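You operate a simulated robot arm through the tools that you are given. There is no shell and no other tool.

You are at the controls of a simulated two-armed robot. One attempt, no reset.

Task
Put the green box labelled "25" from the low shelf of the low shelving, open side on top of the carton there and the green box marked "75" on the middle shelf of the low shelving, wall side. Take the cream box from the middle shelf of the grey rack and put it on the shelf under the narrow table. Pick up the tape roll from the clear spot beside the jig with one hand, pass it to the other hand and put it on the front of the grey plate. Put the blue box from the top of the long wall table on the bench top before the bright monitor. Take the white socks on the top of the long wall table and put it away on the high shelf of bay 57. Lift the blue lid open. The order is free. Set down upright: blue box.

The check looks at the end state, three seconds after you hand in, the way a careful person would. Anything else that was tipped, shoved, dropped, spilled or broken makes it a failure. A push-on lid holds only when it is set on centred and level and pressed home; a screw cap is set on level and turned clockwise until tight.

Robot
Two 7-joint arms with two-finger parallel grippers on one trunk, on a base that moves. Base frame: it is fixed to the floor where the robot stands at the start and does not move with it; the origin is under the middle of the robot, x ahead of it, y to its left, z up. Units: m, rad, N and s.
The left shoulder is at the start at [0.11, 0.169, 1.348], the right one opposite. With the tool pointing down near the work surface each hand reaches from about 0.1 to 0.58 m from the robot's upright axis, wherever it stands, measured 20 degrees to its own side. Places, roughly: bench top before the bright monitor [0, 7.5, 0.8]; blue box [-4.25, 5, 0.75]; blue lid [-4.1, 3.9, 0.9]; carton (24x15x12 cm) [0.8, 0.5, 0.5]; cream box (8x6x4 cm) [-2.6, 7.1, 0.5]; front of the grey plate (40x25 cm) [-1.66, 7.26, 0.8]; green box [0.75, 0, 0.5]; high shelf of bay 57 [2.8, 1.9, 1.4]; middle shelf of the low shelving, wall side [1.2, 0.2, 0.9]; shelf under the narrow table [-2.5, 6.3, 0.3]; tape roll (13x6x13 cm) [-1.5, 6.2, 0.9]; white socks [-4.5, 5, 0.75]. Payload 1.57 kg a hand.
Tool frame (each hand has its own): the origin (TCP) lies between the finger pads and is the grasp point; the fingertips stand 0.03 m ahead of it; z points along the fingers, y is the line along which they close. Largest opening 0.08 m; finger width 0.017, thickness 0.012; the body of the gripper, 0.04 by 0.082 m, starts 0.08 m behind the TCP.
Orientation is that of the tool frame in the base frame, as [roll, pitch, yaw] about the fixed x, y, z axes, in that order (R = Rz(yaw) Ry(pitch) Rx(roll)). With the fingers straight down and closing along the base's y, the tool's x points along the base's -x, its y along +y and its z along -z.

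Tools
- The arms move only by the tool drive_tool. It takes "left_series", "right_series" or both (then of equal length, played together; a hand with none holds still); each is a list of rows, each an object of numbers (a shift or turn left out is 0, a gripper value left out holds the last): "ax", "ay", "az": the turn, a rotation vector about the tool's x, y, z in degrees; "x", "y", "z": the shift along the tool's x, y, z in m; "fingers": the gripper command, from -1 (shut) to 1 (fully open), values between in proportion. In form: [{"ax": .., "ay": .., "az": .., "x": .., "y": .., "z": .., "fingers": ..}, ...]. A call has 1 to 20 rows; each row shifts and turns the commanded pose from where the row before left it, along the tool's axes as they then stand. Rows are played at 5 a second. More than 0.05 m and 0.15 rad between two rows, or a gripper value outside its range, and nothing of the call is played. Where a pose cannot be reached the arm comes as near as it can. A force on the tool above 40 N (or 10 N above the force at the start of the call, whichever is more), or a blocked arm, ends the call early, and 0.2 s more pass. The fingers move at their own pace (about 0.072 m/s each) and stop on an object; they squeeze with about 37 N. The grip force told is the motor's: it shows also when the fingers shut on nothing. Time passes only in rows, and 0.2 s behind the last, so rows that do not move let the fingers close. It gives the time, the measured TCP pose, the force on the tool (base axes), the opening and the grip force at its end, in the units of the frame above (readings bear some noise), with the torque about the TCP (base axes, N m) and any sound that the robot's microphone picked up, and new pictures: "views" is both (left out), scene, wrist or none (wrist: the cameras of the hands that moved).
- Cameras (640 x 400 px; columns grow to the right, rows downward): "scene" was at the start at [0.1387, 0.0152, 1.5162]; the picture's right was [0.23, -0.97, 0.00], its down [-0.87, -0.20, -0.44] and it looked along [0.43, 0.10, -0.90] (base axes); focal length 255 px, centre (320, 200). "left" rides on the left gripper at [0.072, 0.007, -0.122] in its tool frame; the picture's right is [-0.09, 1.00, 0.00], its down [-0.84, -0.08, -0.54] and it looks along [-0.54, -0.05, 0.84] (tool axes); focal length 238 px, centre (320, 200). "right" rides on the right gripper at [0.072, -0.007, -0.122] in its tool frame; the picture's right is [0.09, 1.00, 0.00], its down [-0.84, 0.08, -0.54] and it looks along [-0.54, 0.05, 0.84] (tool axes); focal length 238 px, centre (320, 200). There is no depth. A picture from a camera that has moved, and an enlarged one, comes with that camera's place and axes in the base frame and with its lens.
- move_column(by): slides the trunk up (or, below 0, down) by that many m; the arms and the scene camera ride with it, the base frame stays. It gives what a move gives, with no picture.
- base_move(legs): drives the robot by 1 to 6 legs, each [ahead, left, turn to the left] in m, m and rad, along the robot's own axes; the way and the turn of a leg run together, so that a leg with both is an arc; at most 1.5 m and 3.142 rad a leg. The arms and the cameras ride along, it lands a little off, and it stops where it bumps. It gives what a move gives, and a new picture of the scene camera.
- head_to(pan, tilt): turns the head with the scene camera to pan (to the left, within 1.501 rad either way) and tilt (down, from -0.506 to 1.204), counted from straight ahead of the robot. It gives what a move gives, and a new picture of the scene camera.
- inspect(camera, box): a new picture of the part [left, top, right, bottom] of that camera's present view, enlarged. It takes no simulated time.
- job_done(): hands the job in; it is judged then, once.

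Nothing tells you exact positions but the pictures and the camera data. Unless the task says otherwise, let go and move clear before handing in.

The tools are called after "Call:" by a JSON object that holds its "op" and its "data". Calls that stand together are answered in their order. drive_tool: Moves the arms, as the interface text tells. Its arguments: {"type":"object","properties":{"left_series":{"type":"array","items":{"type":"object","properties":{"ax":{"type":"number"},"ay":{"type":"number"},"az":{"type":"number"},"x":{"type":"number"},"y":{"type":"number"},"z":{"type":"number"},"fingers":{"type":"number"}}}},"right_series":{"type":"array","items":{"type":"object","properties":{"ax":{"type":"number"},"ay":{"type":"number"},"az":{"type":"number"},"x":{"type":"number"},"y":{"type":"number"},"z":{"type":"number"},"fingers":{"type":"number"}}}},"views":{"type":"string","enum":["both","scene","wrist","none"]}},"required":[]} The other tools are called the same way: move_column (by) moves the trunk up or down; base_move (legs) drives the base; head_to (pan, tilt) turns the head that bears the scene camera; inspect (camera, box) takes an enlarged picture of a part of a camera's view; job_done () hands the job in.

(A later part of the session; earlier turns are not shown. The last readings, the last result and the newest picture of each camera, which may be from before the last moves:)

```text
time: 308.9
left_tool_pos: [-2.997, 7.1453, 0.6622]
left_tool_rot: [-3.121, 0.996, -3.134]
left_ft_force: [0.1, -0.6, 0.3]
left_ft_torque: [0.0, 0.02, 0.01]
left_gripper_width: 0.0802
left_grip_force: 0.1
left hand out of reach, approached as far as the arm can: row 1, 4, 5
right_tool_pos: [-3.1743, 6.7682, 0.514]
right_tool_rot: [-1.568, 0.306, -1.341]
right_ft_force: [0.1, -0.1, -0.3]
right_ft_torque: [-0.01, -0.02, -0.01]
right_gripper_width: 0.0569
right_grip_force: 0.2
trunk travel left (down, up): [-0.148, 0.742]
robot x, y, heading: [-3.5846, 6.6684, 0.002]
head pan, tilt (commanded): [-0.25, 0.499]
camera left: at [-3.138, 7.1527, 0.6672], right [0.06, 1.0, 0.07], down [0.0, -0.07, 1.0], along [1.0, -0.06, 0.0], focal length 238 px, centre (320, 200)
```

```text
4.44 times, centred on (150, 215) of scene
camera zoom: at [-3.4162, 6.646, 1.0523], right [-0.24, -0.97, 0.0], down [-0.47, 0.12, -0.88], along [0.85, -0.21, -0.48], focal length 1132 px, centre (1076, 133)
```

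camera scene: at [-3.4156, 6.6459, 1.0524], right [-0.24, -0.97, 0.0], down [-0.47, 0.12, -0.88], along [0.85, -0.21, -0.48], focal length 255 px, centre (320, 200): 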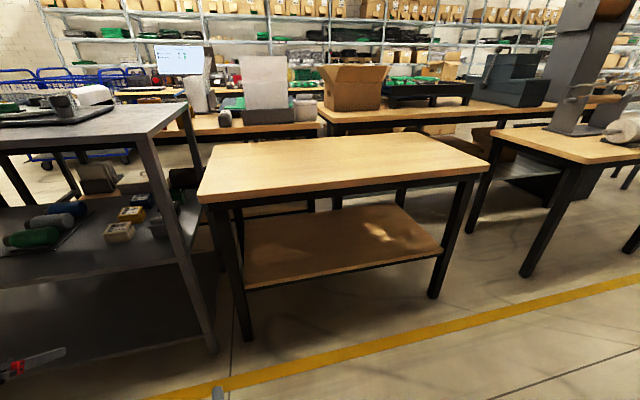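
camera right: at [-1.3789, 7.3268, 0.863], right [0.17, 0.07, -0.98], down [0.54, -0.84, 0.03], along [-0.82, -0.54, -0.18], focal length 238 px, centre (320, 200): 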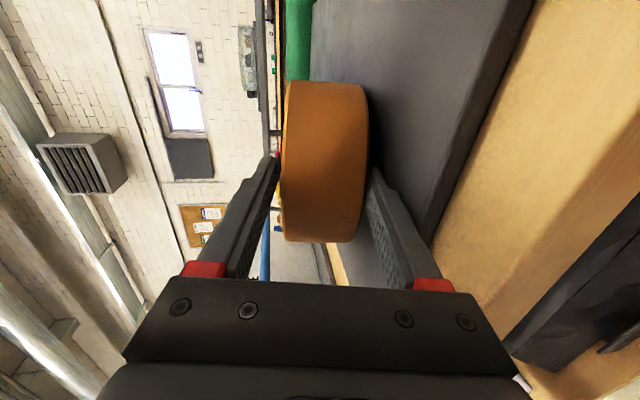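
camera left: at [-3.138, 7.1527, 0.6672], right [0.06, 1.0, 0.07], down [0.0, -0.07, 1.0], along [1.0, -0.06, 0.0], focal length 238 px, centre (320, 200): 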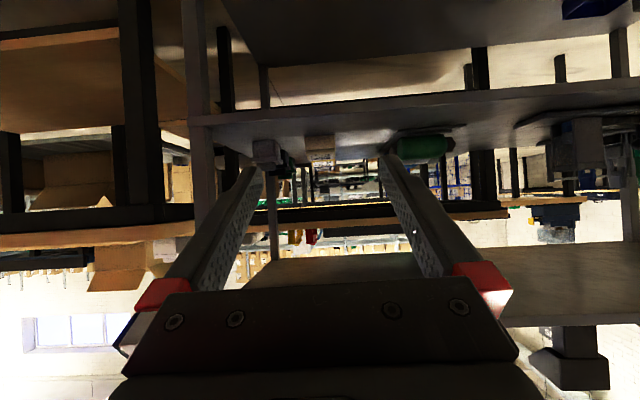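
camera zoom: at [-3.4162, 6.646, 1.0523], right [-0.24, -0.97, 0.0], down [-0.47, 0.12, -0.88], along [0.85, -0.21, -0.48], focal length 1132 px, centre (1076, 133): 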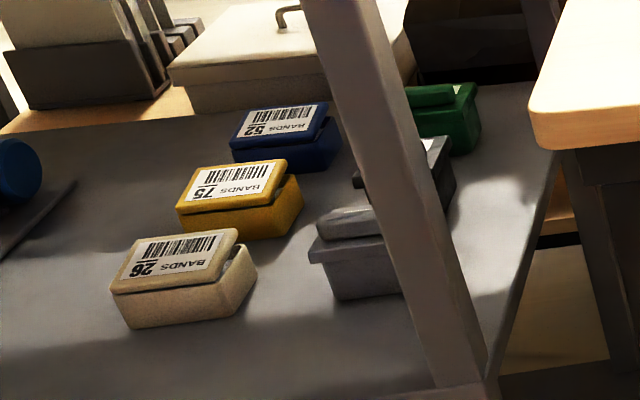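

The cream box is about x -2.605…-2.525, y 7.097–7.163, z 0.525–0.565, squarely aligned. I move in with the open left hand at 33° tilt.

Call:
{"op": "base_move", "data": {"legs": [[0.2, -0.012, 0]]}}

Call:
{"op": "drive_tool", "data": {"left_series": [{"x": -0.022, "z": 0.0336}, {"x": -0.0218, "z": 0.0336}, {"x": -0.0218, "z": 0.0336}, {}], "views": "wrist"}}

Call:
{"op": "inspect", "data": {"camera": "left", "box": [200, 60, 440, 210]}}

```text
time: 310.5
left_tool_pos: [-2.8027, 7.135, 0.6621]
left_tool_rot: [-3.119, 0.995, -3.134]
left_ft_force: [-0.1, 0.4, 0.0]
left_ft_torque: [0.04, -0.01, -0.01]
left_gripper_width: 0.0797
left_grip_force: 0.0
right_tool_pos: [-2.9793, 6.7573, 0.5144]
right_tool_rot: [-1.567, 0.307, -1.343]
right_ft_force: [0.5, -0.2, -0.4]
right_ft_torque: [-0.01, -0.06, -0.01]
right_gripper_width: 0.057
right_grip_force: 0.0
trunk travel left (down, up): [-0.148, 0.742]
robot x, y, heading: [-3.3846, 6.6546, 0.006]
head pan, tilt (commanded): [-0.25, 0.499]
camera scene: at [-3.2202, 6.6351, 1.0524], right [-0.24, -0.97, 0.0], down [-0.47, 0.12, -0.88], along [0.85, -0.21, -0.48], focal length 255 px, centre (320, 200)
```

scene: 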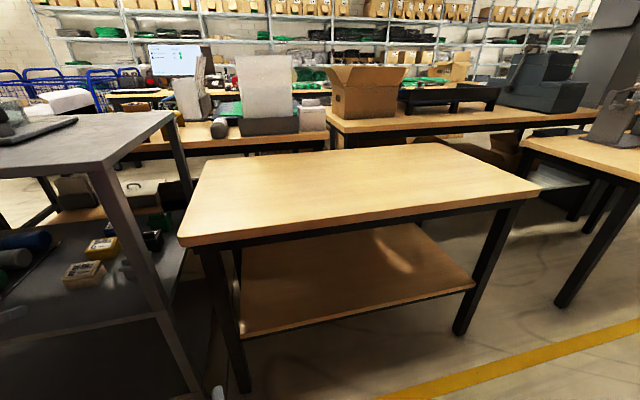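

```text
time: 311.5
left_tool_pos: [-2.6806, 7.1333, 0.6623]
left_tool_rot: [-3.119, 0.995, -3.135]
left_ft_force: [0.0, -0.9, 0.6]
left_ft_torque: [0.0, 0.0, 0.02]
left_gripper_width: 0.0801
left_grip_force: 0.2
right_tool_pos: [-2.978, 6.7564, 0.513]
right_tool_rot: [-1.564, 0.308, -1.342]
right_ft_force: [-0.6, 0.1, 0.8]
right_ft_torque: [0.02, -0.02, 0.0]
right_gripper_width: 0.0567
right_grip_force: 0.1
trunk travel left (down, up): [-0.148, 0.742]
robot x, y, heading: [-3.3879, 6.6574, 0.005]
head pan, tilt (commanded): [-0.25, 0.499]
camera left: at [-2.8209, 7.1408, 0.6677], right [0.06, 1.0, 0.07], down [0.0, -0.07, 1.0], along [1.0, -0.06, 0.0], focal length 238 px, centre (320, 200)
```

left: 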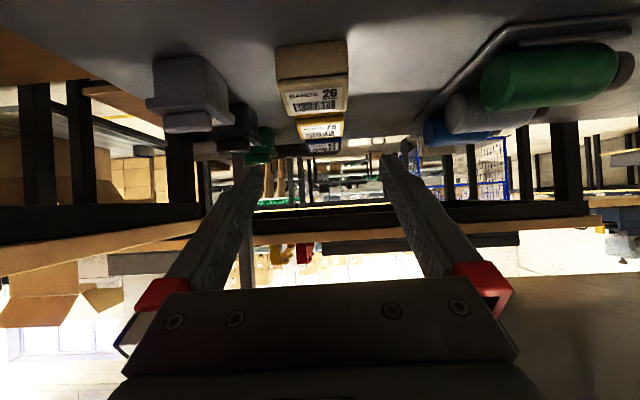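

```text
2.67 times, centred on (320, 135) of left
camera zoom: at [-2.8209, 7.1408, 0.6677], right [0.06, 1.0, 0.07], down [0.0, -0.07, 1.0], along [1.0, -0.06, 0.0], focal length 636 px, centre (320, 373)
```

zoom: 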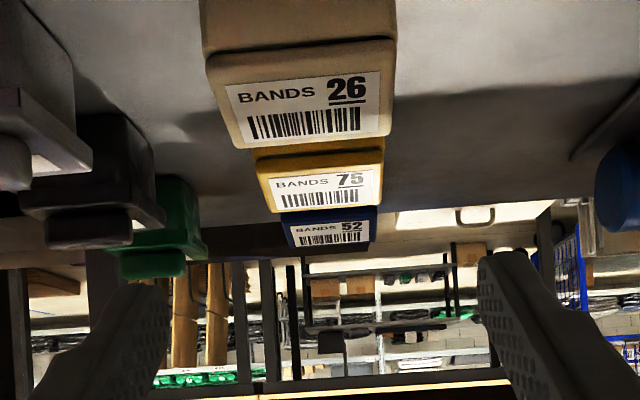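

Call:
{"op": "drive_tool", "data": {"left_series": [{"y": -0.0037}, {"x": 0.0135, "z": 0.043}, {"x": 0.0135, "z": 0.043}, {"x": 0.012, "z": 0.036}, {}], "views": "wrist"}}

```text
time: 312.7
left_tool_pos: [-2.6, 7.1281, 0.5626]
left_tool_rot: [-3.12, 0.995, -3.132]
left_ft_force: [0.4, 0.1, -0.5]
left_ft_torque: [0.02, -0.02, 0.03]
left_gripper_width: 0.0801
left_grip_force: 0.1
right_tool_pos: [-2.9776, 6.7563, 0.513]
right_tool_rot: [-1.566, 0.305, -1.341]
right_ft_force: [-0.8, -0.2, -0.5]
right_ft_torque: [-0.03, 0.04, 0.03]
right_gripper_width: 0.0569
right_grip_force: 0.0
trunk travel left (down, up): [-0.148, 0.742]
robot x, y, heading: [-3.3898, 6.6581, 0.006]
head pan, tilt (commanded): [-0.25, 0.499]
camera left: at [-2.7404, 7.1353, 0.568], right [0.06, 1.0, 0.07], down [0.0, -0.07, 1.0], along [1.0, -0.06, 0.0], focal length 238 px, centre (320, 200)
```

left: 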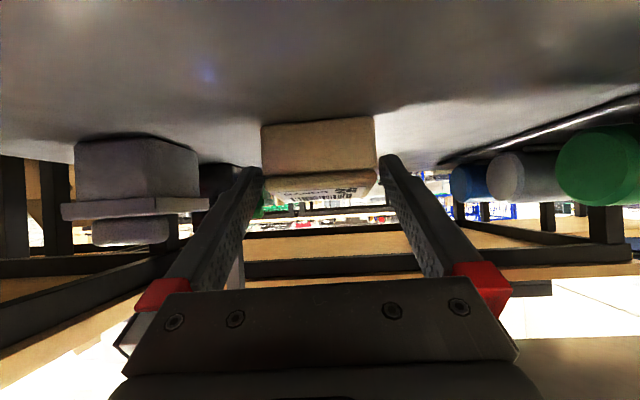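

Call:
{"op": "drive_tool", "data": {"left_series": [{"z": 0.0072}, {"fingers": -1}, {}, {}, {}], "views": "none"}}

Call:
{"op": "drive_tool", "data": {"left_series": [{"x": -0.0168, "z": -0.0109}, {"x": -0.0168, "z": -0.0109}, {}], "views": "wrist"}}

```text
time: 313.9
left_tool_pos: [-2.5944, 7.1279, 0.5606]
left_tool_rot: [-3.118, 0.997, -3.134]
left_ft_force: [0.6, -0.6, 2.4]
left_ft_torque: [0.06, -0.06, -0.04]
left_gripper_width: 0.069
left_grip_force: 36.8
right_tool_pos: [-2.9786, 6.7572, 0.5139]
right_tool_rot: [-1.565, 0.307, -1.34]
right_ft_force: [0.2, 0.4, -0.8]
right_ft_torque: [-0.01, 0.01, -0.02]
right_gripper_width: 0.0566
right_grip_force: 0.1
trunk travel left (down, up): [-0.148, 0.742]
robot x, y, heading: [-3.3854, 6.6555, 0.004]
head pan, tilt (commanded): [-0.25, 0.499]
```

```text
time: 314.7
left_tool_pos: [-2.5948, 7.128, 0.599]
left_tool_rot: [-3.119, 0.994, -3.134]
left_ft_force: [0.2, -0.2, -0.2]
left_ft_torque: [0.03, 0.0, 0.03]
left_gripper_width: 0.0689
left_grip_force: 37.5
right_tool_pos: [-2.9787, 6.7582, 0.515]
right_tool_rot: [-1.566, 0.307, -1.341]
right_ft_force: [-0.3, -0.9, 0.6]
right_ft_torque: [-0.01, -0.02, 0.0]
right_gripper_width: 0.0565
right_grip_force: 0.0
trunk travel left (down, up): [-0.148, 0.742]
robot x, y, heading: [-3.391, 6.6576, 0.004]
head pan, tilt (commanded): [-0.25, 0.499]
camera left: at [-2.735, 7.1357, 0.6048], right [0.06, 1.0, 0.07], down [0.0, -0.07, 1.0], along [1.0, -0.06, 0.0], focal length 238 px, centre (320, 200)
```

left: 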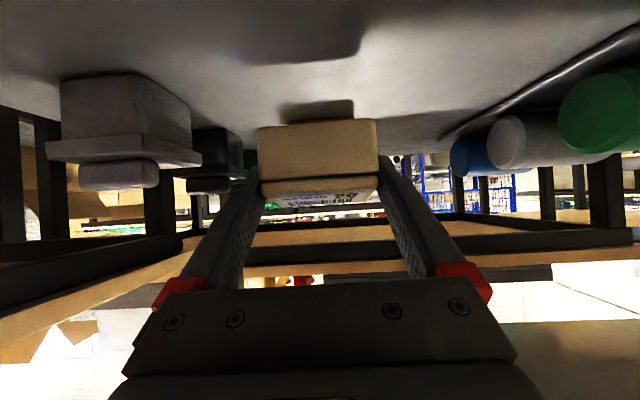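

Cream box held (grip 6.9 cm across its lid). I back out, move right in front of the narrow table, and lift the right arm a bit so the trunk can go lower.

Call:
{"op": "base_move", "data": {"legs": [[-0.27, 0, -0.004], [0, -0.76, 0]]}}

Call:
{"op": "drive_tool", "data": {"right_series": [{"y": -0.038, "x": -0.012}, {"y": -0.038, "x": -0.012}, {"y": -0.038, "x": -0.012}, {}], "views": "none"}}

Call:
{"op": "head_to", "data": {"pan": 0.2, "tilt": 0.6}}

```text
time: 320.3
left_tool_pos: [-2.8621, 6.3702, 0.6004]
left_tool_rot: [-3.118, 0.996, -3.126]
left_ft_force: [0.6, -0.9, -0.7]
left_ft_torque: [0.0, 0.01, -0.02]
left_gripper_width: 0.0691
left_grip_force: 36.7
right_tool_pos: [-3.2423, 5.9957, 0.5138]
right_tool_rot: [-1.567, 0.309, -1.334]
right_ft_force: [0.8, 0.1, 0.6]
right_ft_torque: [0.01, -0.03, 0.05]
right_gripper_width: 0.0567
right_grip_force: 0.1
trunk travel left (down, up): [-0.148, 0.742]
robot x, y, heading: [-3.6487, 5.8919, 0.013]
head pan, tilt (commanded): [-0.25, 0.499]
camera scene: at [-3.4843, 5.8737, 1.0523], right [-0.24, -0.97, 0.0], down [-0.47, 0.11, -0.88], along [0.85, -0.21, -0.48], focal length 255 px, centre (320, 200)
```

scene: 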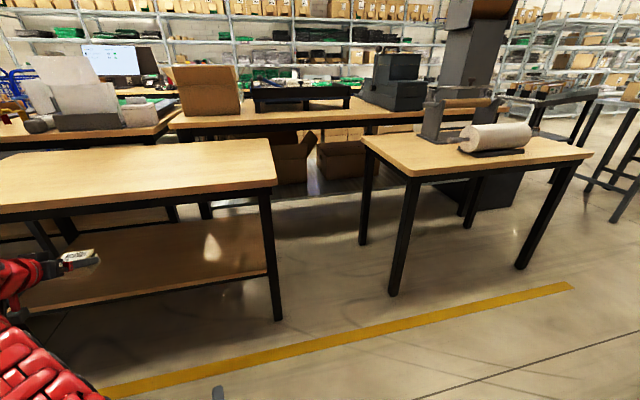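

```text
time: 320.8
left_tool_pos: [-2.8626, 6.367, 0.6047]
left_tool_rot: [-3.135, 0.99, -3.138]
left_ft_force: [1.3, -1.2, -0.3]
left_ft_torque: [0.01, 0.05, 0.04]
left_gripper_width: 0.069
left_grip_force: 36.9
right_tool_pos: [-3.2858, 6.0178, 0.6173]
right_tool_rot: [-1.176, 0.068, -1.179]
right_ft_force: [0.2, 0.2, -0.6]
right_ft_torque: [0.0, -0.01, 0.03]
right_gripper_width: 0.057
right_grip_force: 0.0
right hand out of reach, approached as far as the arm can: row 1, 2
trunk travel left (down, up): [-0.148, 0.742]
robot x, y, heading: [-3.6528, 5.8899, 0.01]
head pan, tilt (commanded): [-0.25, 0.499]
stopped in row 2 (right hand): the arm was blocked; the commanded pose is now the measured one
```

```text
time: 321.7
left_tool_pos: [-2.8615, 6.3645, 0.6085]
left_tool_rot: [-3.14, 0.992, 3.14]
left_ft_force: [-0.2, 0.4, -0.6]
left_ft_torque: [0.02, 0.04, -0.02]
left_gripper_width: 0.0691
left_grip_force: 37.4
right_tool_pos: [-3.2844, 6.0152, 0.6193]
right_tool_rot: [-1.176, 0.079, -1.182]
right_ft_force: [-0.3, -0.1, 0.8]
right_ft_torque: [0.01, -0.03, 0.0]
right_gripper_width: 0.057
right_grip_force: 0.1
trunk travel left (down, up): [-0.148, 0.742]
robot x, y, heading: [-3.6492, 5.8903, 0.005]
head pan, tilt (commanded): [0.201, 0.6]
camera scene: at [-3.4834, 5.9027, 1.0479], right [0.21, -0.98, -0.01], down [-0.56, -0.11, -0.82], along [0.8, 0.18, -0.57], focal length 255 px, centre (320, 200)
```

scene: 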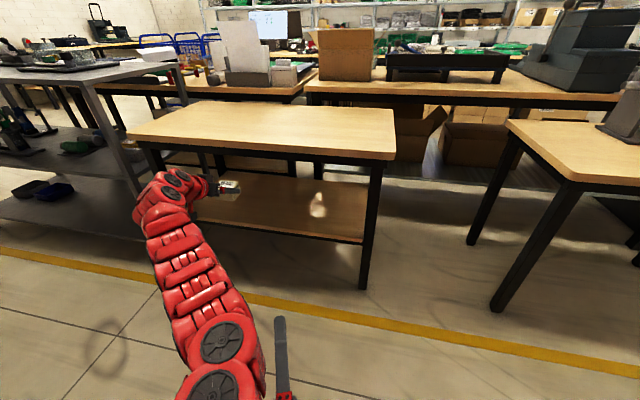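

Call:
{"op": "drive_tool", "data": {"right_series": [{"z": 0.04}, {"z": 0.04}, {"z": 0.04}, {}], "views": "both"}}

```text
time: 322.7
left_tool_pos: [-2.8623, 6.3693, 0.5968]
left_tool_rot: [-3.119, 0.997, -3.126]
left_ft_force: [0.3, -1.3, -0.3]
left_ft_torque: [0.01, 0.06, 0.0]
left_gripper_width: 0.0688
left_grip_force: 36.7
right_tool_pos: [-3.1847, 6.0637, 0.656]
right_tool_rot: [-1.186, 0.069, -1.173]
right_ft_force: [-0.6, -0.2, 0.0]
right_ft_torque: [0.02, -0.01, -0.01]
right_gripper_width: 0.0566
right_grip_force: 0.0
trunk travel left (down, up): [-0.148, 0.742]
robot x, y, heading: [-3.6512, 5.8908, 0.012]
head pan, tilt (commanded): [0.201, 0.6]
camera scene: at [-3.4879, 5.9141, 1.0407], right [0.21, -0.98, 0.0], down [-0.55, -0.12, -0.82], along [0.81, 0.17, -0.57], focal length 255 px, centre (320, 200)
camera right: at [-3.2641, 5.9562, 0.612], right [0.36, 0.12, -0.93], down [-0.77, 0.61, -0.22], along [0.54, 0.79, 0.31], focal length 238 px, centre (320, 200)
```

scene: 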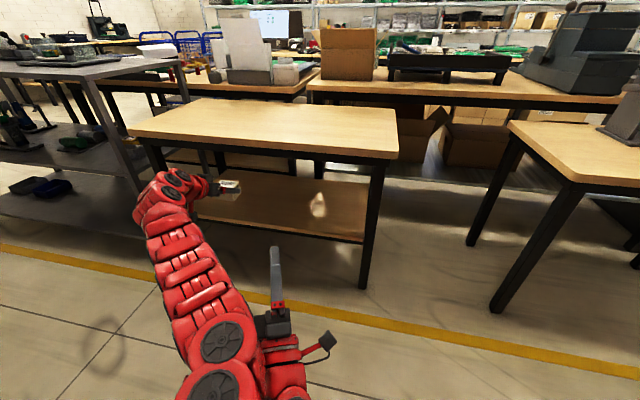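
right: 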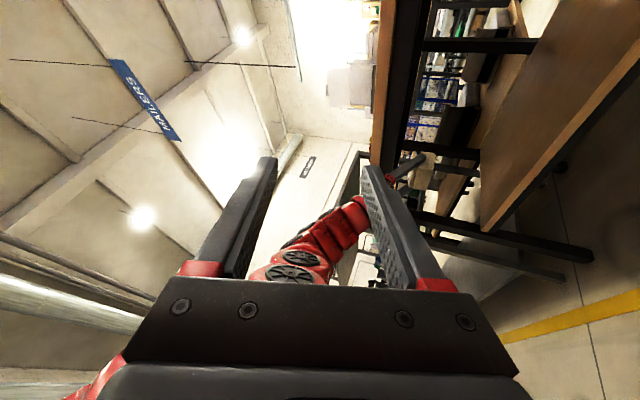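

The right hand is crowding the left upper arm; I move it away to the right first.

Call:
{"op": "drive_tool", "data": {"right_series": [{"x": 0.045}, {"x": 0.045}, {"x": 0.045}, {"x": 0.045}, {"x": 0.045}, {}], "views": "scene"}}

```text
time: 324.1
left_tool_pos: [-2.8622, 6.3698, 0.5962]
left_tool_rot: [-3.116, 0.998, -3.125]
left_ft_force: [-0.6, 0.1, -0.6]
left_ft_torque: [0.02, -0.02, 0.0]
left_gripper_width: 0.069
left_grip_force: 36.8
right_tool_pos: [-3.0893, 5.8591, 0.6259]
right_tool_rot: [-1.188, 0.072, -1.177]
right_ft_force: [-0.5, 0.2, 0.1]
right_ft_torque: [0.02, 0.03, 0.02]
right_gripper_width: 0.0567
right_grip_force: 0.0
right hand out of reach, approached as far as the arm can: row 3
trunk travel left (down, up): [-0.148, 0.742]
robot x, y, heading: [-3.6499, 5.8939, 0.012]
head pan, tilt (commanded): [0.201, 0.6]
camera scene: at [-3.4885, 5.9142, 1.0403], right [0.21, -0.98, 0.0], down [-0.55, -0.12, -0.83], along [0.81, 0.17, -0.56], focal length 255 px, centre (320, 200)
```

scene: 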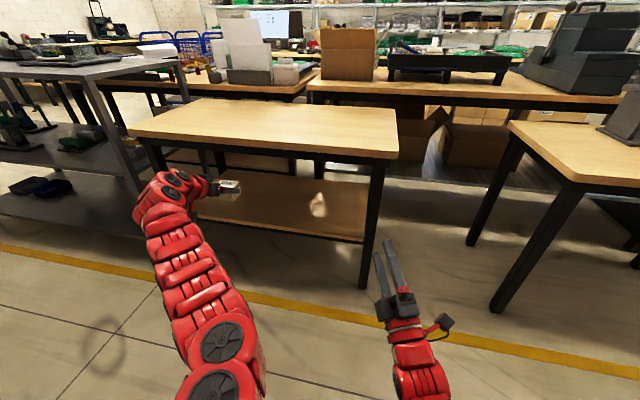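

Call:
{"op": "drive_tool", "data": {"right_series": [{"ax": 0.5, "ay": 6.8, "az": -2.7}, {"ax": 0.5, "ay": 6.8, "az": -2.7}, {"ax": 0.5, "ay": 6.8, "az": -2.7}, {"x": 0.045}, {"x": 0.045}, {"x": 0.045}, {"x": 0.045}, {}], "views": "none"}}

Call:
{"op": "move_column", "data": {"by": -0.1}}

Call:
{"op": "head_to", "data": {"pan": 0.3, "tilt": 0.6}}

```text
time: 324.9
left_tool_pos: [-2.8599, 6.3674, 0.5996]
left_tool_rot: [-3.139, 0.992, -3.141]
left_ft_force: [0.2, -0.1, -0.7]
left_ft_torque: [-0.01, 0.03, 0.06]
left_gripper_width: 0.0693
left_grip_force: 37.0
right_tool_pos: [-3.1203, 5.9144, 0.6599]
right_tool_rot: [-0.999, -0.343, -1.464]
right_ft_force: [-0.9, -0.2, -0.6]
right_ft_torque: [0.01, -0.03, 0.0]
right_gripper_width: 0.0568
right_grip_force: 0.2
trunk travel left (down, up): [-0.148, 0.742]
robot x, y, heading: [-3.6549, 5.8947, 0.013]
head pan, tilt (commanded): [0.201, 0.6]
stopped in row 3 (right hand): the arm was blocked; the commanded pose is now the measured one
```

```text
time: 326.2
left_tool_pos: [-2.8568, 6.3582, 0.5229]
left_tool_rot: [3.113, 0.982, 3.115]
left_ft_force: [0.9, -0.1, -0.7]
left_ft_torque: [0.04, -0.03, 0.01]
left_gripper_width: 0.0691
left_grip_force: 37.3
right_tool_pos: [-3.1152, 5.9074, 0.5783]
right_tool_rot: [-1.006, -0.322, -1.46]
right_ft_force: [-0.4, 0.3, -0.7]
right_ft_torque: [0.01, -0.01, -0.03]
right_gripper_width: 0.0568
right_grip_force: 0.1
trunk travel left (down, up): [-0.048, 0.842]
robot x, y, heading: [-3.6532, 5.8928, 0.006]
head pan, tilt (commanded): [0.201, 0.6]
```

```text
time: 326.9
left_tool_pos: [-2.8568, 6.3587, 0.5227]
left_tool_rot: [3.113, 0.983, 3.115]
left_ft_force: [0.2, -0.3, -1.0]
left_ft_torque: [0.02, -0.01, -0.01]
left_gripper_width: 0.069
left_grip_force: 37.2
right_tool_pos: [-3.1159, 5.9075, 0.5782]
right_tool_rot: [-1.004, -0.325, -1.461]
right_ft_force: [-0.2, -0.5, -0.6]
right_ft_torque: [-0.02, 0.03, 0.0]
right_gripper_width: 0.057
right_grip_force: 0.0
trunk travel left (down, up): [-0.048, 0.842]
robot x, y, heading: [-3.6509, 5.8921, 0.013]
head pan, tilt (commanded): [0.3, 0.6]
camera scene: at [-3.4783, 5.8979, 0.9607], right [0.31, -0.95, -0.03], down [-0.55, -0.15, -0.82], along [0.78, 0.27, -0.57], focal length 255 px, centre (320, 200)
```

scene: 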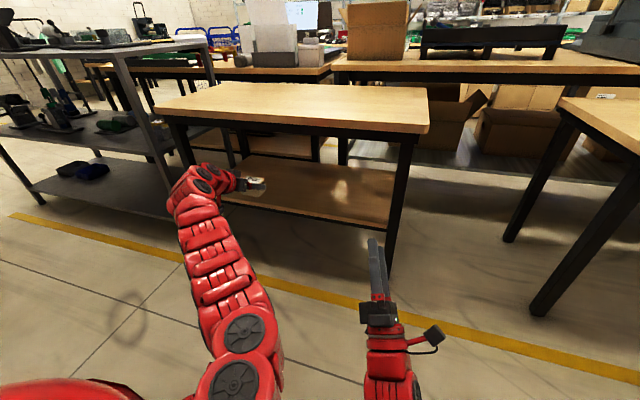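

The lowered right arm is pressing on the robot's own base. I raise the trunk again and fold the right arm to a tool-down posture before going low.

Call:
{"op": "move_column", "data": {"by": 0.35}}

Call:
{"op": "drive_tool", "data": {"right_series": [{"ax": -8}, {"ax": -8}, {"ax": -8}, {"ax": -8}, {"x": 0.03}, {"x": 0.03}, {}], "views": "scene"}}

```text
time: 330.3
left_tool_pos: [-2.8611, 6.3716, 0.8471]
left_tool_rot: [-3.116, 0.996, -3.122]
left_ft_force: [-0.5, 0.7, 0.7]
left_ft_torque: [0.0, 0.0, -0.03]
left_gripper_width: 0.0689
left_grip_force: 37.4
right_tool_pos: [-3.1209, 5.9163, 0.9135]
right_tool_rot: [-0.997, -0.341, -1.469]
right_ft_force: [-0.1, 0.1, -0.7]
right_ft_torque: [-0.03, -0.02, 0.02]
right_gripper_width: 0.0571
right_grip_force: 0.1
trunk travel left (down, up): [-0.398, 0.492]
robot x, y, heading: [-3.6535, 5.8993, 0.011]
head pan, tilt (commanded): [0.3, 0.6]
```

```text
time: 331.9
left_tool_pos: [-2.8636, 6.3712, 0.8477]
left_tool_rot: [-3.117, 0.997, -3.122]
left_ft_force: [-0.3, 0.1, 0.4]
left_ft_torque: [-0.03, 0.05, -0.01]
left_gripper_width: 0.069
left_grip_force: 37.1
right_tool_pos: [-3.0733, 5.9126, 0.8811]
right_tool_rot: [-1.339, -0.339, -1.471]
right_ft_force: [0.1, 0.1, 0.9]
right_ft_torque: [-0.02, 0.01, -0.03]
right_gripper_width: 0.0567
right_grip_force: 0.0
right hand out of reach, approached as far as the arm can: row 1, 2, 3, 4, 5, 6
trunk travel left (down, up): [-0.398, 0.492]
robot x, y, heading: [-3.6487, 5.8963, 0.011]
head pan, tilt (commanded): [0.3, 0.6]
camera scene: at [-3.4902, 5.9228, 1.291], right [0.31, -0.95, 0.0], down [-0.54, -0.17, -0.83], along [0.79, 0.25, -0.56], focal length 255 px, centre (320, 200)
```

scene: 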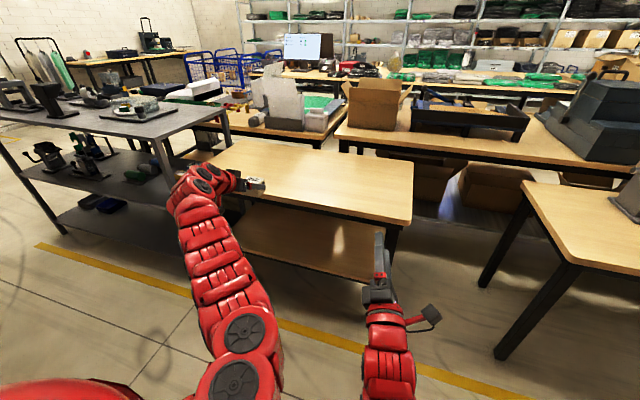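

Call:
{"op": "drive_tool", "data": {"right_series": [{"y": 0.04, "z": 0.01}, {"y": 0.04, "z": 0.01}, {"y": 0.04, "z": 0.01}, {"y": 0.04, "z": 0.01}, {"az": 6.5}, {"az": 6.5}, {"az": 6.5}, {"ax": -8}, {"ax": -8}, {"ax": -8}, {}], "views": "none"}}

```text
time: 334.3
left_tool_pos: [-2.8625, 6.3711, 0.8475]
left_tool_rot: [-3.118, 0.995, -3.121]
left_ft_force: [-0.4, 0.0, -0.7]
left_ft_torque: [0.01, 0.04, -0.04]
left_gripper_width: 0.0693
left_grip_force: 37.3
right_tool_pos: [-2.9962, 5.8688, 0.7434]
right_tool_rot: [-1.778, -0.009, -1.395]
right_ft_force: [1.0, -0.4, 0.1]
right_ft_torque: [-0.02, 0.02, -0.02]
right_gripper_width: 0.0567
right_grip_force: 0.0
trunk travel left (down, up): [-0.398, 0.492]
robot x, y, heading: [-3.6532, 5.8914, 0.009]
head pan, tilt (commanded): [0.3, 0.6]
```

Call:
{"op": "drive_tool", "data": {"right_series": [{"x": 0.04}, {"x": 0.04}, {"x": 0.04}, {"x": 0.04}, {"ax": -8}, {"ax": -8}, {"ax": -8}, {"ax": -8}, {"ax": -8}, {"ax": -8}, {}], "views": "none"}}

```text
time: 336.7
left_tool_pos: [-2.863, 6.3711, 0.8471]
left_tool_rot: [-3.117, 0.997, -3.123]
left_ft_force: [-0.4, -0.4, -1.1]
left_ft_torque: [-0.01, 0.01, 0.01]
left_gripper_width: 0.0688
left_grip_force: 37.0
right_tool_pos: [-2.966, 5.7104, 0.7433]
right_tool_rot: [-2.616, -0.008, -1.392]
right_ft_force: [-1.1, -0.5, -0.8]
right_ft_torque: [0.01, -0.01, 0.0]
right_gripper_width: 0.0566
right_grip_force: 0.1
trunk travel left (down, up): [-0.398, 0.492]
robot x, y, heading: [-3.651, 5.8929, 0.006]
head pan, tilt (commanded): [0.3, 0.6]
```

Call:
{"op": "drive_tool", "data": {"right_series": [{"ax": -8}, {"ax": -8}, {"ax": -8}, {"ax": -6}, {"y": 0.03, "z": 0.03}, {"y": 0.03, "z": 0.03}, {"y": 0.03, "z": 0.03}, {"y": 0.03, "z": 0.03}, {"y": 0.03}, {}], "views": "scene"}}

```text
time: 338.9
left_tool_pos: [-2.8623, 6.3719, 0.8479]
left_tool_rot: [-3.119, 0.996, -3.126]
left_ft_force: [-0.1, 0.5, -1.1]
left_ft_torque: [-0.02, 0.02, 0.02]
left_gripper_width: 0.0691
left_grip_force: 37.8
right_tool_pos: [-3.0069, 5.6957, 0.6677]
right_tool_rot: [-3.122, -0.011, -1.395]
right_ft_force: [-0.5, 0.7, 0.5]
right_ft_torque: [-0.03, 0.0, 0.01]
right_gripper_width: 0.0568
right_grip_force: 0.0
right hand out of reach, approached as far as the arm can: row 2, 6, 7, 8, 9
trunk travel left (down, up): [-0.398, 0.492]
robot x, y, heading: [-3.6546, 5.8924, 0.012]
head pan, tilt (commanded): [0.3, 0.6]
camera scene: at [-3.4897, 5.9224, 1.2909], right [0.31, -0.95, 0.0], down [-0.54, -0.17, -0.82], along [0.79, 0.25, -0.57], focal length 255 px, centre (320, 200)
```

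scene: 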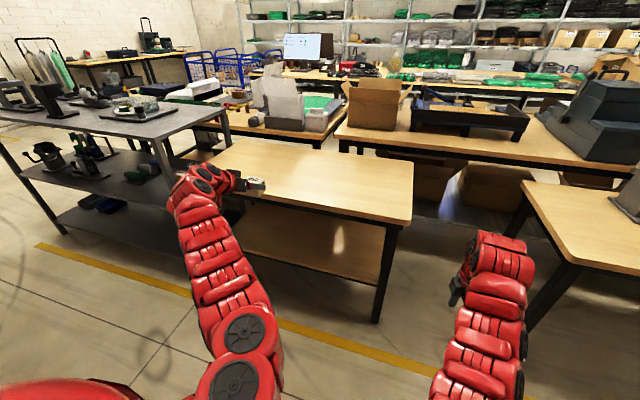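

Call:
{"op": "drive_tool", "data": {"left_series": [{"x": 0.0218, "z": -0.0336}, {"x": 0.0218, "z": -0.0336}, {"x": 0.0218, "z": -0.0336}, {}], "views": "none"}}

Call:
{"op": "move_column", "data": {"by": -0.39}}

Call:
{"op": "head_to", "data": {"pan": 0.4, "tilt": 0.6}}

```text
time: 339.9
left_tool_pos: [-2.9839, 6.3696, 0.8479]
left_tool_rot: [-3.117, 0.996, -3.124]
left_ft_force: [-0.1, 0.3, -1.1]
left_ft_torque: [0.01, 0.04, -0.02]
left_gripper_width: 0.069
left_grip_force: 36.4
right_tool_pos: [-3.0061, 5.695, 0.6665]
right_tool_rot: [-3.122, -0.012, -1.393]
right_ft_force: [0.6, 0.5, 0.3]
right_ft_torque: [-0.04, 0.02, 0.0]
right_gripper_width: 0.057
right_grip_force: 0.1
trunk travel left (down, up): [-0.398, 0.492]
robot x, y, heading: [-3.6514, 5.8963, 0.013]
head pan, tilt (commanded): [0.3, 0.6]
```

```text
time: 343.6
left_tool_pos: [-2.9828, 6.3709, 0.4575]
left_tool_rot: [-3.118, 0.997, -3.122]
left_ft_force: [0.2, 0.7, -0.8]
left_ft_torque: [0.04, 0.02, -0.03]
left_gripper_width: 0.069
left_grip_force: 37.2
right_tool_pos: [-3.0054, 5.6939, 0.2787]
right_tool_rot: [-3.122, -0.011, -1.394]
right_ft_force: [0.6, -0.3, 0.5]
right_ft_torque: [-0.01, -0.02, 0.0]
right_gripper_width: 0.0567
right_grip_force: 0.1
trunk travel left (down, up): [-0.008, 0.882]
robot x, y, heading: [-3.6506, 5.8972, 0.006]
head pan, tilt (commanded): [0.3, 0.6]
```

```text
time: 344.3
left_tool_pos: [-2.9835, 6.3708, 0.4572]
left_tool_rot: [-3.116, 0.997, -3.122]
left_ft_force: [-0.9, -0.3, -0.8]
left_ft_torque: [0.02, 0.01, 0.0]
left_gripper_width: 0.0687
left_grip_force: 36.9
right_tool_pos: [-3.007, 5.6952, 0.2781]
right_tool_rot: [-3.121, -0.011, -1.395]
right_ft_force: [-0.4, -0.2, 0.6]
right_ft_torque: [0.01, -0.01, -0.02]
right_gripper_width: 0.0566
right_grip_force: 0.1
trunk travel left (down, up): [-0.008, 0.882]
robot x, y, heading: [-3.6515, 5.8929, 0.011]
head pan, tilt (commanded): [0.4, 0.6]
camera scene: at [-3.4931, 5.9308, 0.9009], right [0.4, -0.92, 0.0], down [-0.52, -0.23, -0.82], along [0.76, 0.33, -0.57], focal length 255 px, centre (320, 200)
```

scene: 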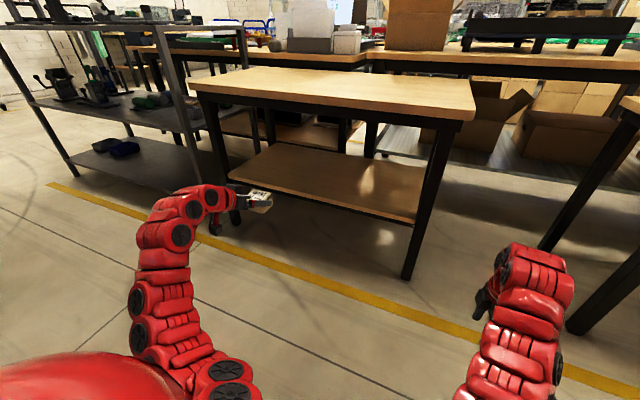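

Call:
{"op": "inspect", "data": {"camera": "scene", "box": [180, 110, 480, 290]}}

Call:
{"op": "drive_tool", "data": {"left_series": [{}], "views": "wrist"}}

```text
2.13 times, centred on (330, 200) of scene
camera zoom: at [-3.4931, 5.9308, 0.9009], right [0.4, -0.92, 0.0], down [-0.52, -0.23, -0.82], along [0.76, 0.33, -0.57], focal length 543 px, centre (299, 200)
```

zoom: 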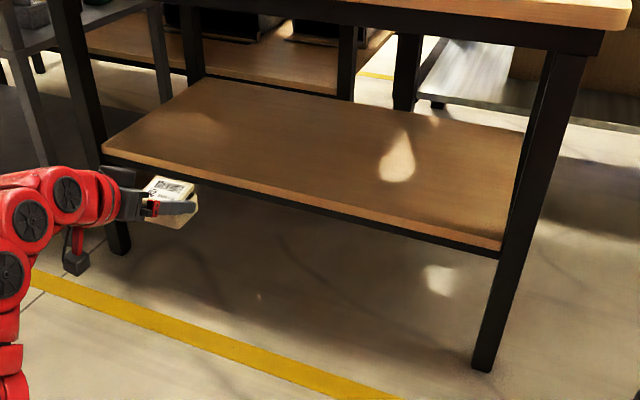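

```text
time: 344.7
left_tool_pos: [-2.9833, 6.369, 0.4579]
left_tool_rot: [-3.116, 0.997, -3.122]
left_ft_force: [0.4, 0.2, -0.6]
left_ft_torque: [0.03, 0.06, 0.02]
left_gripper_width: 0.0691
left_grip_force: 37.1
right_tool_pos: [-3.0063, 5.6957, 0.2783]
right_tool_rot: [-3.123, -0.014, -1.395]
right_ft_force: [0.7, 0.0, 0.1]
right_ft_torque: [0.02, -0.01, 0.01]
right_gripper_width: 0.0567
right_grip_force: 0.2
trunk travel left (down, up): [-0.008, 0.882]
robot x, y, heading: [-3.651, 5.8935, 0.014]
head pan, tilt (commanded): [0.4, 0.6]
camera left: at [-3.1236, 6.3772, 0.4632], right [0.05, 1.0, 0.06], down [0.0, -0.06, 1.0], along [1.0, -0.05, 0.0], focal length 238 px, centre (320, 200)
```

left: 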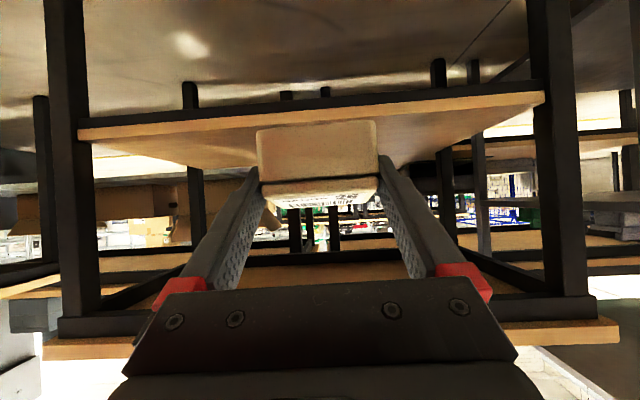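

The shelf under the narrow table is at z≈0.31, front x≈-2.69, y 5.90–6.76. I lower the hand and move the box in.

Call:
{"op": "drive_tool", "data": {"left_series": [{"x": 0.025, "z": 0.0163}, {"x": 0.021, "z": 0.0136}, {}], "views": "none"}}

Call:
{"op": "base_move", "data": {"legs": [[0.25, 0, -0.01]]}}

Call:
{"op": "drive_tool", "data": {"left_series": [{"x": -0.0218, "z": 0.0336}, {"x": -0.0218, "z": 0.0336}, {"x": -0.0218, "z": 0.0336}, {}], "views": "both"}}

```text
time: 345.5
left_tool_pos: [-2.9825, 6.368, 0.402]
left_tool_rot: [-3.117, 0.997, -3.125]
left_ft_force: [-0.1, 0.3, -0.7]
left_ft_torque: [0.03, 0.01, 0.0]
left_gripper_width: 0.069
left_grip_force: 36.8
right_tool_pos: [-3.0066, 5.6947, 0.2786]
right_tool_rot: [-3.122, -0.012, -1.396]
right_ft_force: [0.7, 0.5, -0.2]
right_ft_torque: [0.0, 0.0, -0.01]
right_gripper_width: 0.0567
right_grip_force: 0.0
trunk travel left (down, up): [-0.008, 0.882]
robot x, y, heading: [-3.6563, 5.8949, 0.01]
head pan, tilt (commanded): [0.4, 0.6]
```

```text
time: 347.3
left_tool_pos: [-2.7265, 6.3617, 0.403]
left_tool_rot: [-3.118, 0.997, -3.135]
left_ft_force: [0.0, -0.1, -0.1]
left_ft_torque: [-0.02, 0.02, 0.01]
left_gripper_width: 0.0692
left_grip_force: 36.8
right_tool_pos: [-2.7588, 5.6877, 0.2778]
right_tool_rot: [-3.122, -0.012, -1.405]
right_ft_force: [0.1, 0.5, -0.7]
right_ft_torque: [-0.02, 0.02, -0.01]
right_gripper_width: 0.0565
right_grip_force: 0.0
trunk travel left (down, up): [-0.008, 0.882]
robot x, y, heading: [-3.4014, 5.8936, -0.004]
head pan, tilt (commanded): [0.4, 0.6]
camera scene: at [-3.2428, 5.9299, 0.9009], right [0.39, -0.92, 0.0], down [-0.52, -0.22, -0.82], along [0.76, 0.32, -0.57], focal length 255 px, centre (320, 200)
```

scene: 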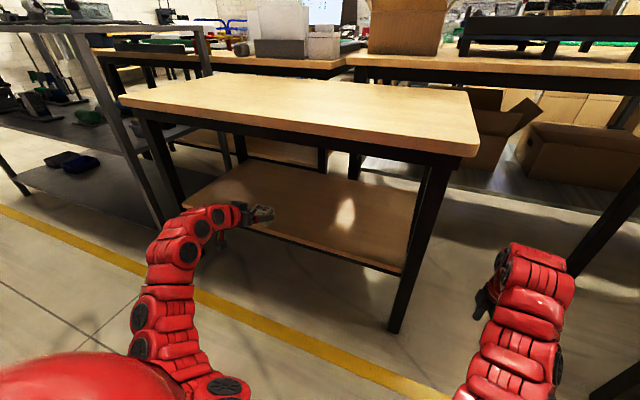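

```text
time: 348.3
left_tool_pos: [-2.6086, 6.3557, 0.4015]
left_tool_rot: [-3.118, 0.996, -3.139]
left_ft_force: [0.6, -0.1, 0.2]
left_ft_torque: [-0.04, 0.04, 0.0]
left_gripper_width: 0.0694
left_grip_force: 36.7
right_tool_pos: [-2.7591, 5.6879, 0.2776]
right_tool_rot: [-3.122, -0.015, -1.405]
right_ft_force: [0.0, -0.5, 0.0]
right_ft_torque: [0.04, -0.03, -0.02]
right_gripper_width: 0.0568
right_grip_force: 0.0
trunk travel left (down, up): [-0.008, 0.882]
robot x, y, heading: [-3.4026, 5.8972, -0.006]
head pan, tilt (commanded): [0.4, 0.6]
camera scene: at [-3.2426, 5.9297, 0.9009], right [0.39, -0.92, 0.0], down [-0.52, -0.22, -0.82], along [0.76, 0.32, -0.57], focal length 255 px, centre (320, 200)
camera left: at [-2.7488, 6.365, 0.4084], right [0.07, 1.0, 0.07], down [0.0, -0.07, 1.0], along [1.0, -0.07, 0.0], focal length 238 px, centre (320, 200)
```

scene: 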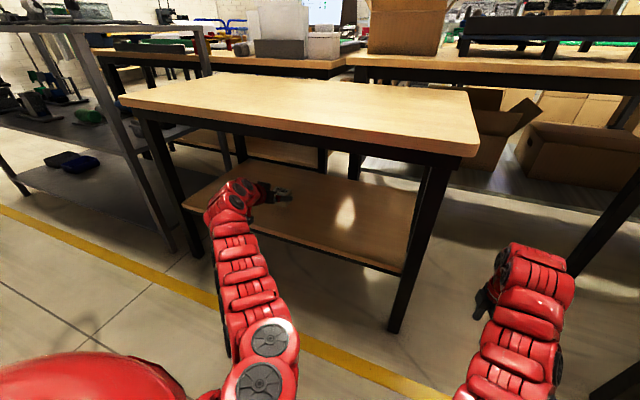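
left: 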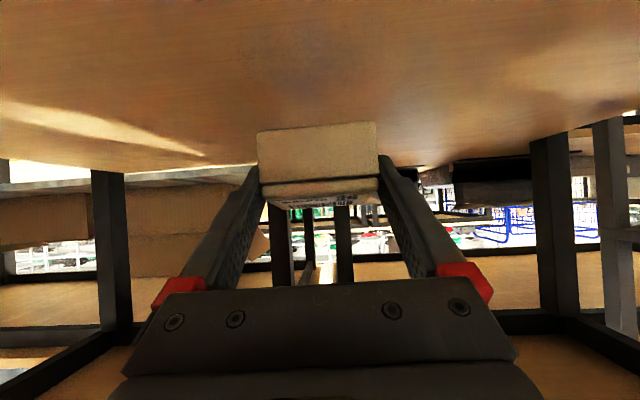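

Call:
{"op": "drive_tool", "data": {"left_series": [{"x": 0.021, "z": 0.0136}, {"x": 0.0168, "z": 0.0109}, {}], "views": "none"}}

Call:
{"op": "drive_tool", "data": {"left_series": [{"x": 0.0025, "z": 0.0016}, {"x": 0.0017, "z": 0.0011}, {}], "views": "none"}}

Call:
{"op": "drive_tool", "data": {"left_series": [{"x": 0.0017, "z": 0.0011}, {"x": 0.0013, "z": 0.0008}, {}], "views": "none"}}

```text
time: 349.1
left_tool_pos: [-2.6085, 6.357, 0.3594]
left_tool_rot: [-3.118, 0.996, -3.137]
left_ft_force: [0.2, -0.8, -0.1]
left_ft_torque: [0.01, 0.02, 0.0]
left_gripper_width: 0.0694
left_grip_force: 36.7
right_tool_pos: [-2.7584, 5.6877, 0.2776]
right_tool_rot: [-3.122, -0.013, -1.406]
right_ft_force: [0.9, -0.2, -0.6]
right_ft_torque: [0.01, 0.02, -0.04]
right_gripper_width: 0.0567
right_grip_force: 0.0
trunk travel left (down, up): [-0.008, 0.882]
robot x, y, heading: [-3.4065, 5.8925, -0.005]
head pan, tilt (commanded): [0.4, 0.6]
```

```text
time: 349.9
left_tool_pos: [-2.608, 6.3568, 0.3575]
left_tool_rot: [-3.122, 1.003, -3.14]
left_ft_force: [3.8, -0.1, 16.8]
left_ft_torque: [0.66, 0.04, -0.09]
left_gripper_width: 0.0692
left_grip_force: 36.9
right_tool_pos: [-2.7597, 5.6887, 0.2791]
right_tool_rot: [-3.121, -0.012, -1.407]
right_ft_force: [-0.3, -0.2, 0.2]
right_ft_torque: [-0.02, 0.07, 0.01]
right_gripper_width: 0.0569
right_grip_force: 0.0
trunk travel left (down, up): [-0.008, 0.882]
robot x, y, heading: [-3.3998, 5.8961, -0.005]
head pan, tilt (commanded): [0.4, 0.6]
```

```text
time: 350.7
left_tool_pos: [-2.6077, 6.3579, 0.3562]
left_tool_rot: [-3.122, 1.004, -3.141]
left_ft_force: [-3.5, -4.2, 35.5]
left_ft_torque: [-0.04, 0.4, 0.0]
left_gripper_width: 0.0695
left_grip_force: 37.3
right_tool_pos: [-2.7603, 5.6867, 0.2807]
right_tool_rot: [-3.116, -0.009, -1.406]
right_ft_force: [-0.2, -0.5, 0.3]
right_ft_torque: [-0.03, 0.02, -0.02]
right_gripper_width: 0.0568
right_grip_force: 0.1
trunk travel left (down, up): [-0.008, 0.882]
robot x, y, heading: [-3.4054, 5.8929, 0.0]
head pan, tilt (commanded): [0.4, 0.6]
```

Contact at about z 0.357. I ease off, open the fingers and check.

Call:
{"op": "drive_tool", "data": {"left_series": [{"x": -0.0017, "z": -0.0011}, {"x": -0.0017, "z": -0.0011}, {}], "views": "none"}}

Call:
{"op": "drive_tool", "data": {"left_series": [{"fingers": 0.8}, {"fingers": 1}, {}, {}], "views": "both"}}

```text
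time: 351.5
left_tool_pos: [-2.6081, 6.357, 0.3562]
left_tool_rot: [-3.121, 1.0, -3.139]
left_ft_force: [4.8, 1.1, 26.5]
left_ft_torque: [0.28, 0.03, -0.01]
left_gripper_width: 0.0693
left_grip_force: 37.4
right_tool_pos: [-2.7608, 5.6858, 0.279]
right_tool_rot: [-3.119, -0.008, -1.408]
right_ft_force: [0.0, -0.4, -0.2]
right_ft_torque: [-0.02, 0.0, -0.02]
right_gripper_width: 0.0567
right_grip_force: 0.1
trunk travel left (down, up): [-0.008, 0.882]
robot x, y, heading: [-3.4014, 5.8984, -0.004]
head pan, tilt (commanded): [0.4, 0.6]
```

```text
time: 352.5
left_tool_pos: [-2.6079, 6.3593, 0.3531]
left_tool_rot: [-3.118, 0.996, -3.137]
left_ft_force: [0.3, 0.6, 0.0]
left_ft_torque: [0.0, 0.0, -0.01]
left_gripper_width: 0.0797
left_grip_force: 0.2
right_tool_pos: [-2.7596, 5.6876, 0.277]
right_tool_rot: [-3.122, -0.011, -1.407]
right_ft_force: [-1.0, 0.0, 0.2]
right_ft_torque: [-0.04, -0.01, -0.01]
right_gripper_width: 0.0569
right_grip_force: 0.1
trunk travel left (down, up): [-0.008, 0.882]
robot x, y, heading: [-3.4051, 5.897, -0.005]
head pan, tilt (commanded): [0.4, 0.6]
camera scene: at [-3.2429, 5.9298, 0.9009], right [0.39, -0.92, 0.0], down [-0.52, -0.22, -0.82], along [0.76, 0.32, -0.57], focal length 255 px, centre (320, 200)
camera left: at [-2.747, 6.3662, 0.3588], right [0.07, 1.0, 0.06], down [0.0, -0.06, 1.0], along [1.0, -0.06, 0.0], focal length 238 px, centre (320, 200)
```

scene: 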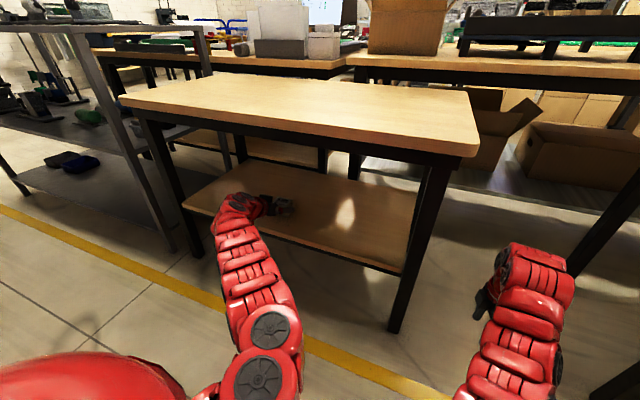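
left: 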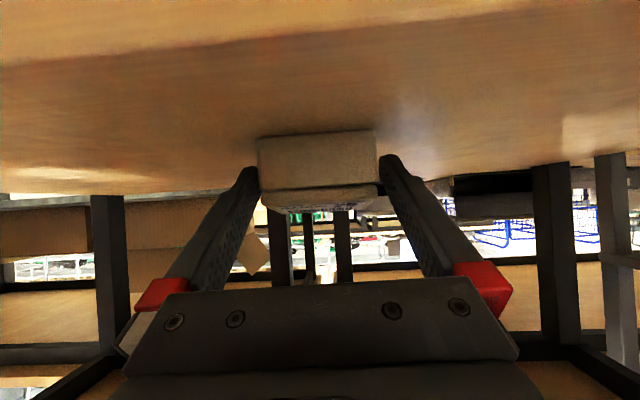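

Call:
{"op": "drive_tool", "data": {"left_series": [{"x": 0.0205, "z": -0.0336}, {"x": 0.0205, "z": -0.0336}, {"x": 0.0205, "z": -0.0336}, {}], "views": "both"}}

```text
time: 353.5
left_tool_pos: [-2.7241, 6.3592, 0.357]
left_tool_rot: [-3.117, 0.994, -3.136]
left_ft_force: [-0.1, 1.3, -0.4]
left_ft_torque: [0.02, -0.01, -0.02]
left_gripper_width: 0.08
left_grip_force: 0.0
right_tool_pos: [-2.7599, 5.6872, 0.278]
right_tool_rot: [-3.122, -0.013, -1.404]
right_ft_force: [1.1, -0.5, -0.5]
right_ft_torque: [0.01, 0.01, 0.0]
right_gripper_width: 0.0569
right_grip_force: 0.0
trunk travel left (down, up): [-0.008, 0.882]
robot x, y, heading: [-3.4019, 5.8955, 0.001]
head pan, tilt (commanded): [0.4, 0.6]
camera scene: at [-3.2428, 5.9297, 0.901], right [0.39, -0.92, 0.0], down [-0.52, -0.22, -0.82], along [0.76, 0.32, -0.57], focal length 255 px, centre (320, 200)
camera left: at [-2.8637, 6.3675, 0.3617], right [0.07, 1.0, 0.06], down [0.0, -0.06, 1.0], along [1.0, -0.07, 0.0], focal length 238 px, centre (320, 200)
```

scene: 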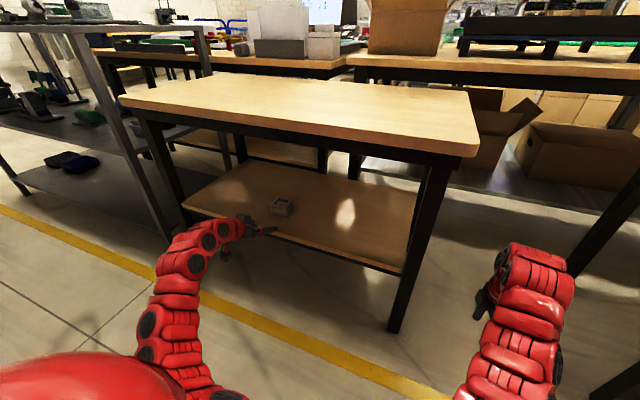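
left: 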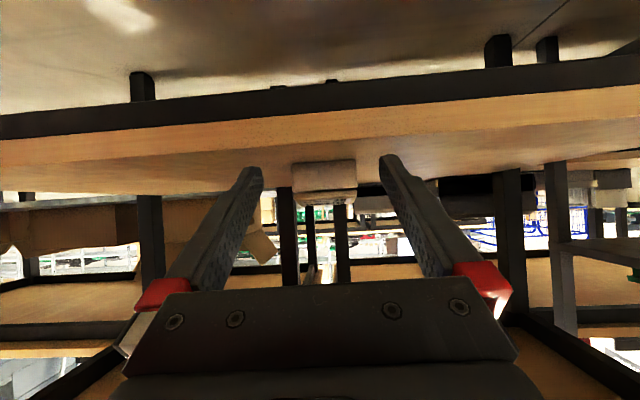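

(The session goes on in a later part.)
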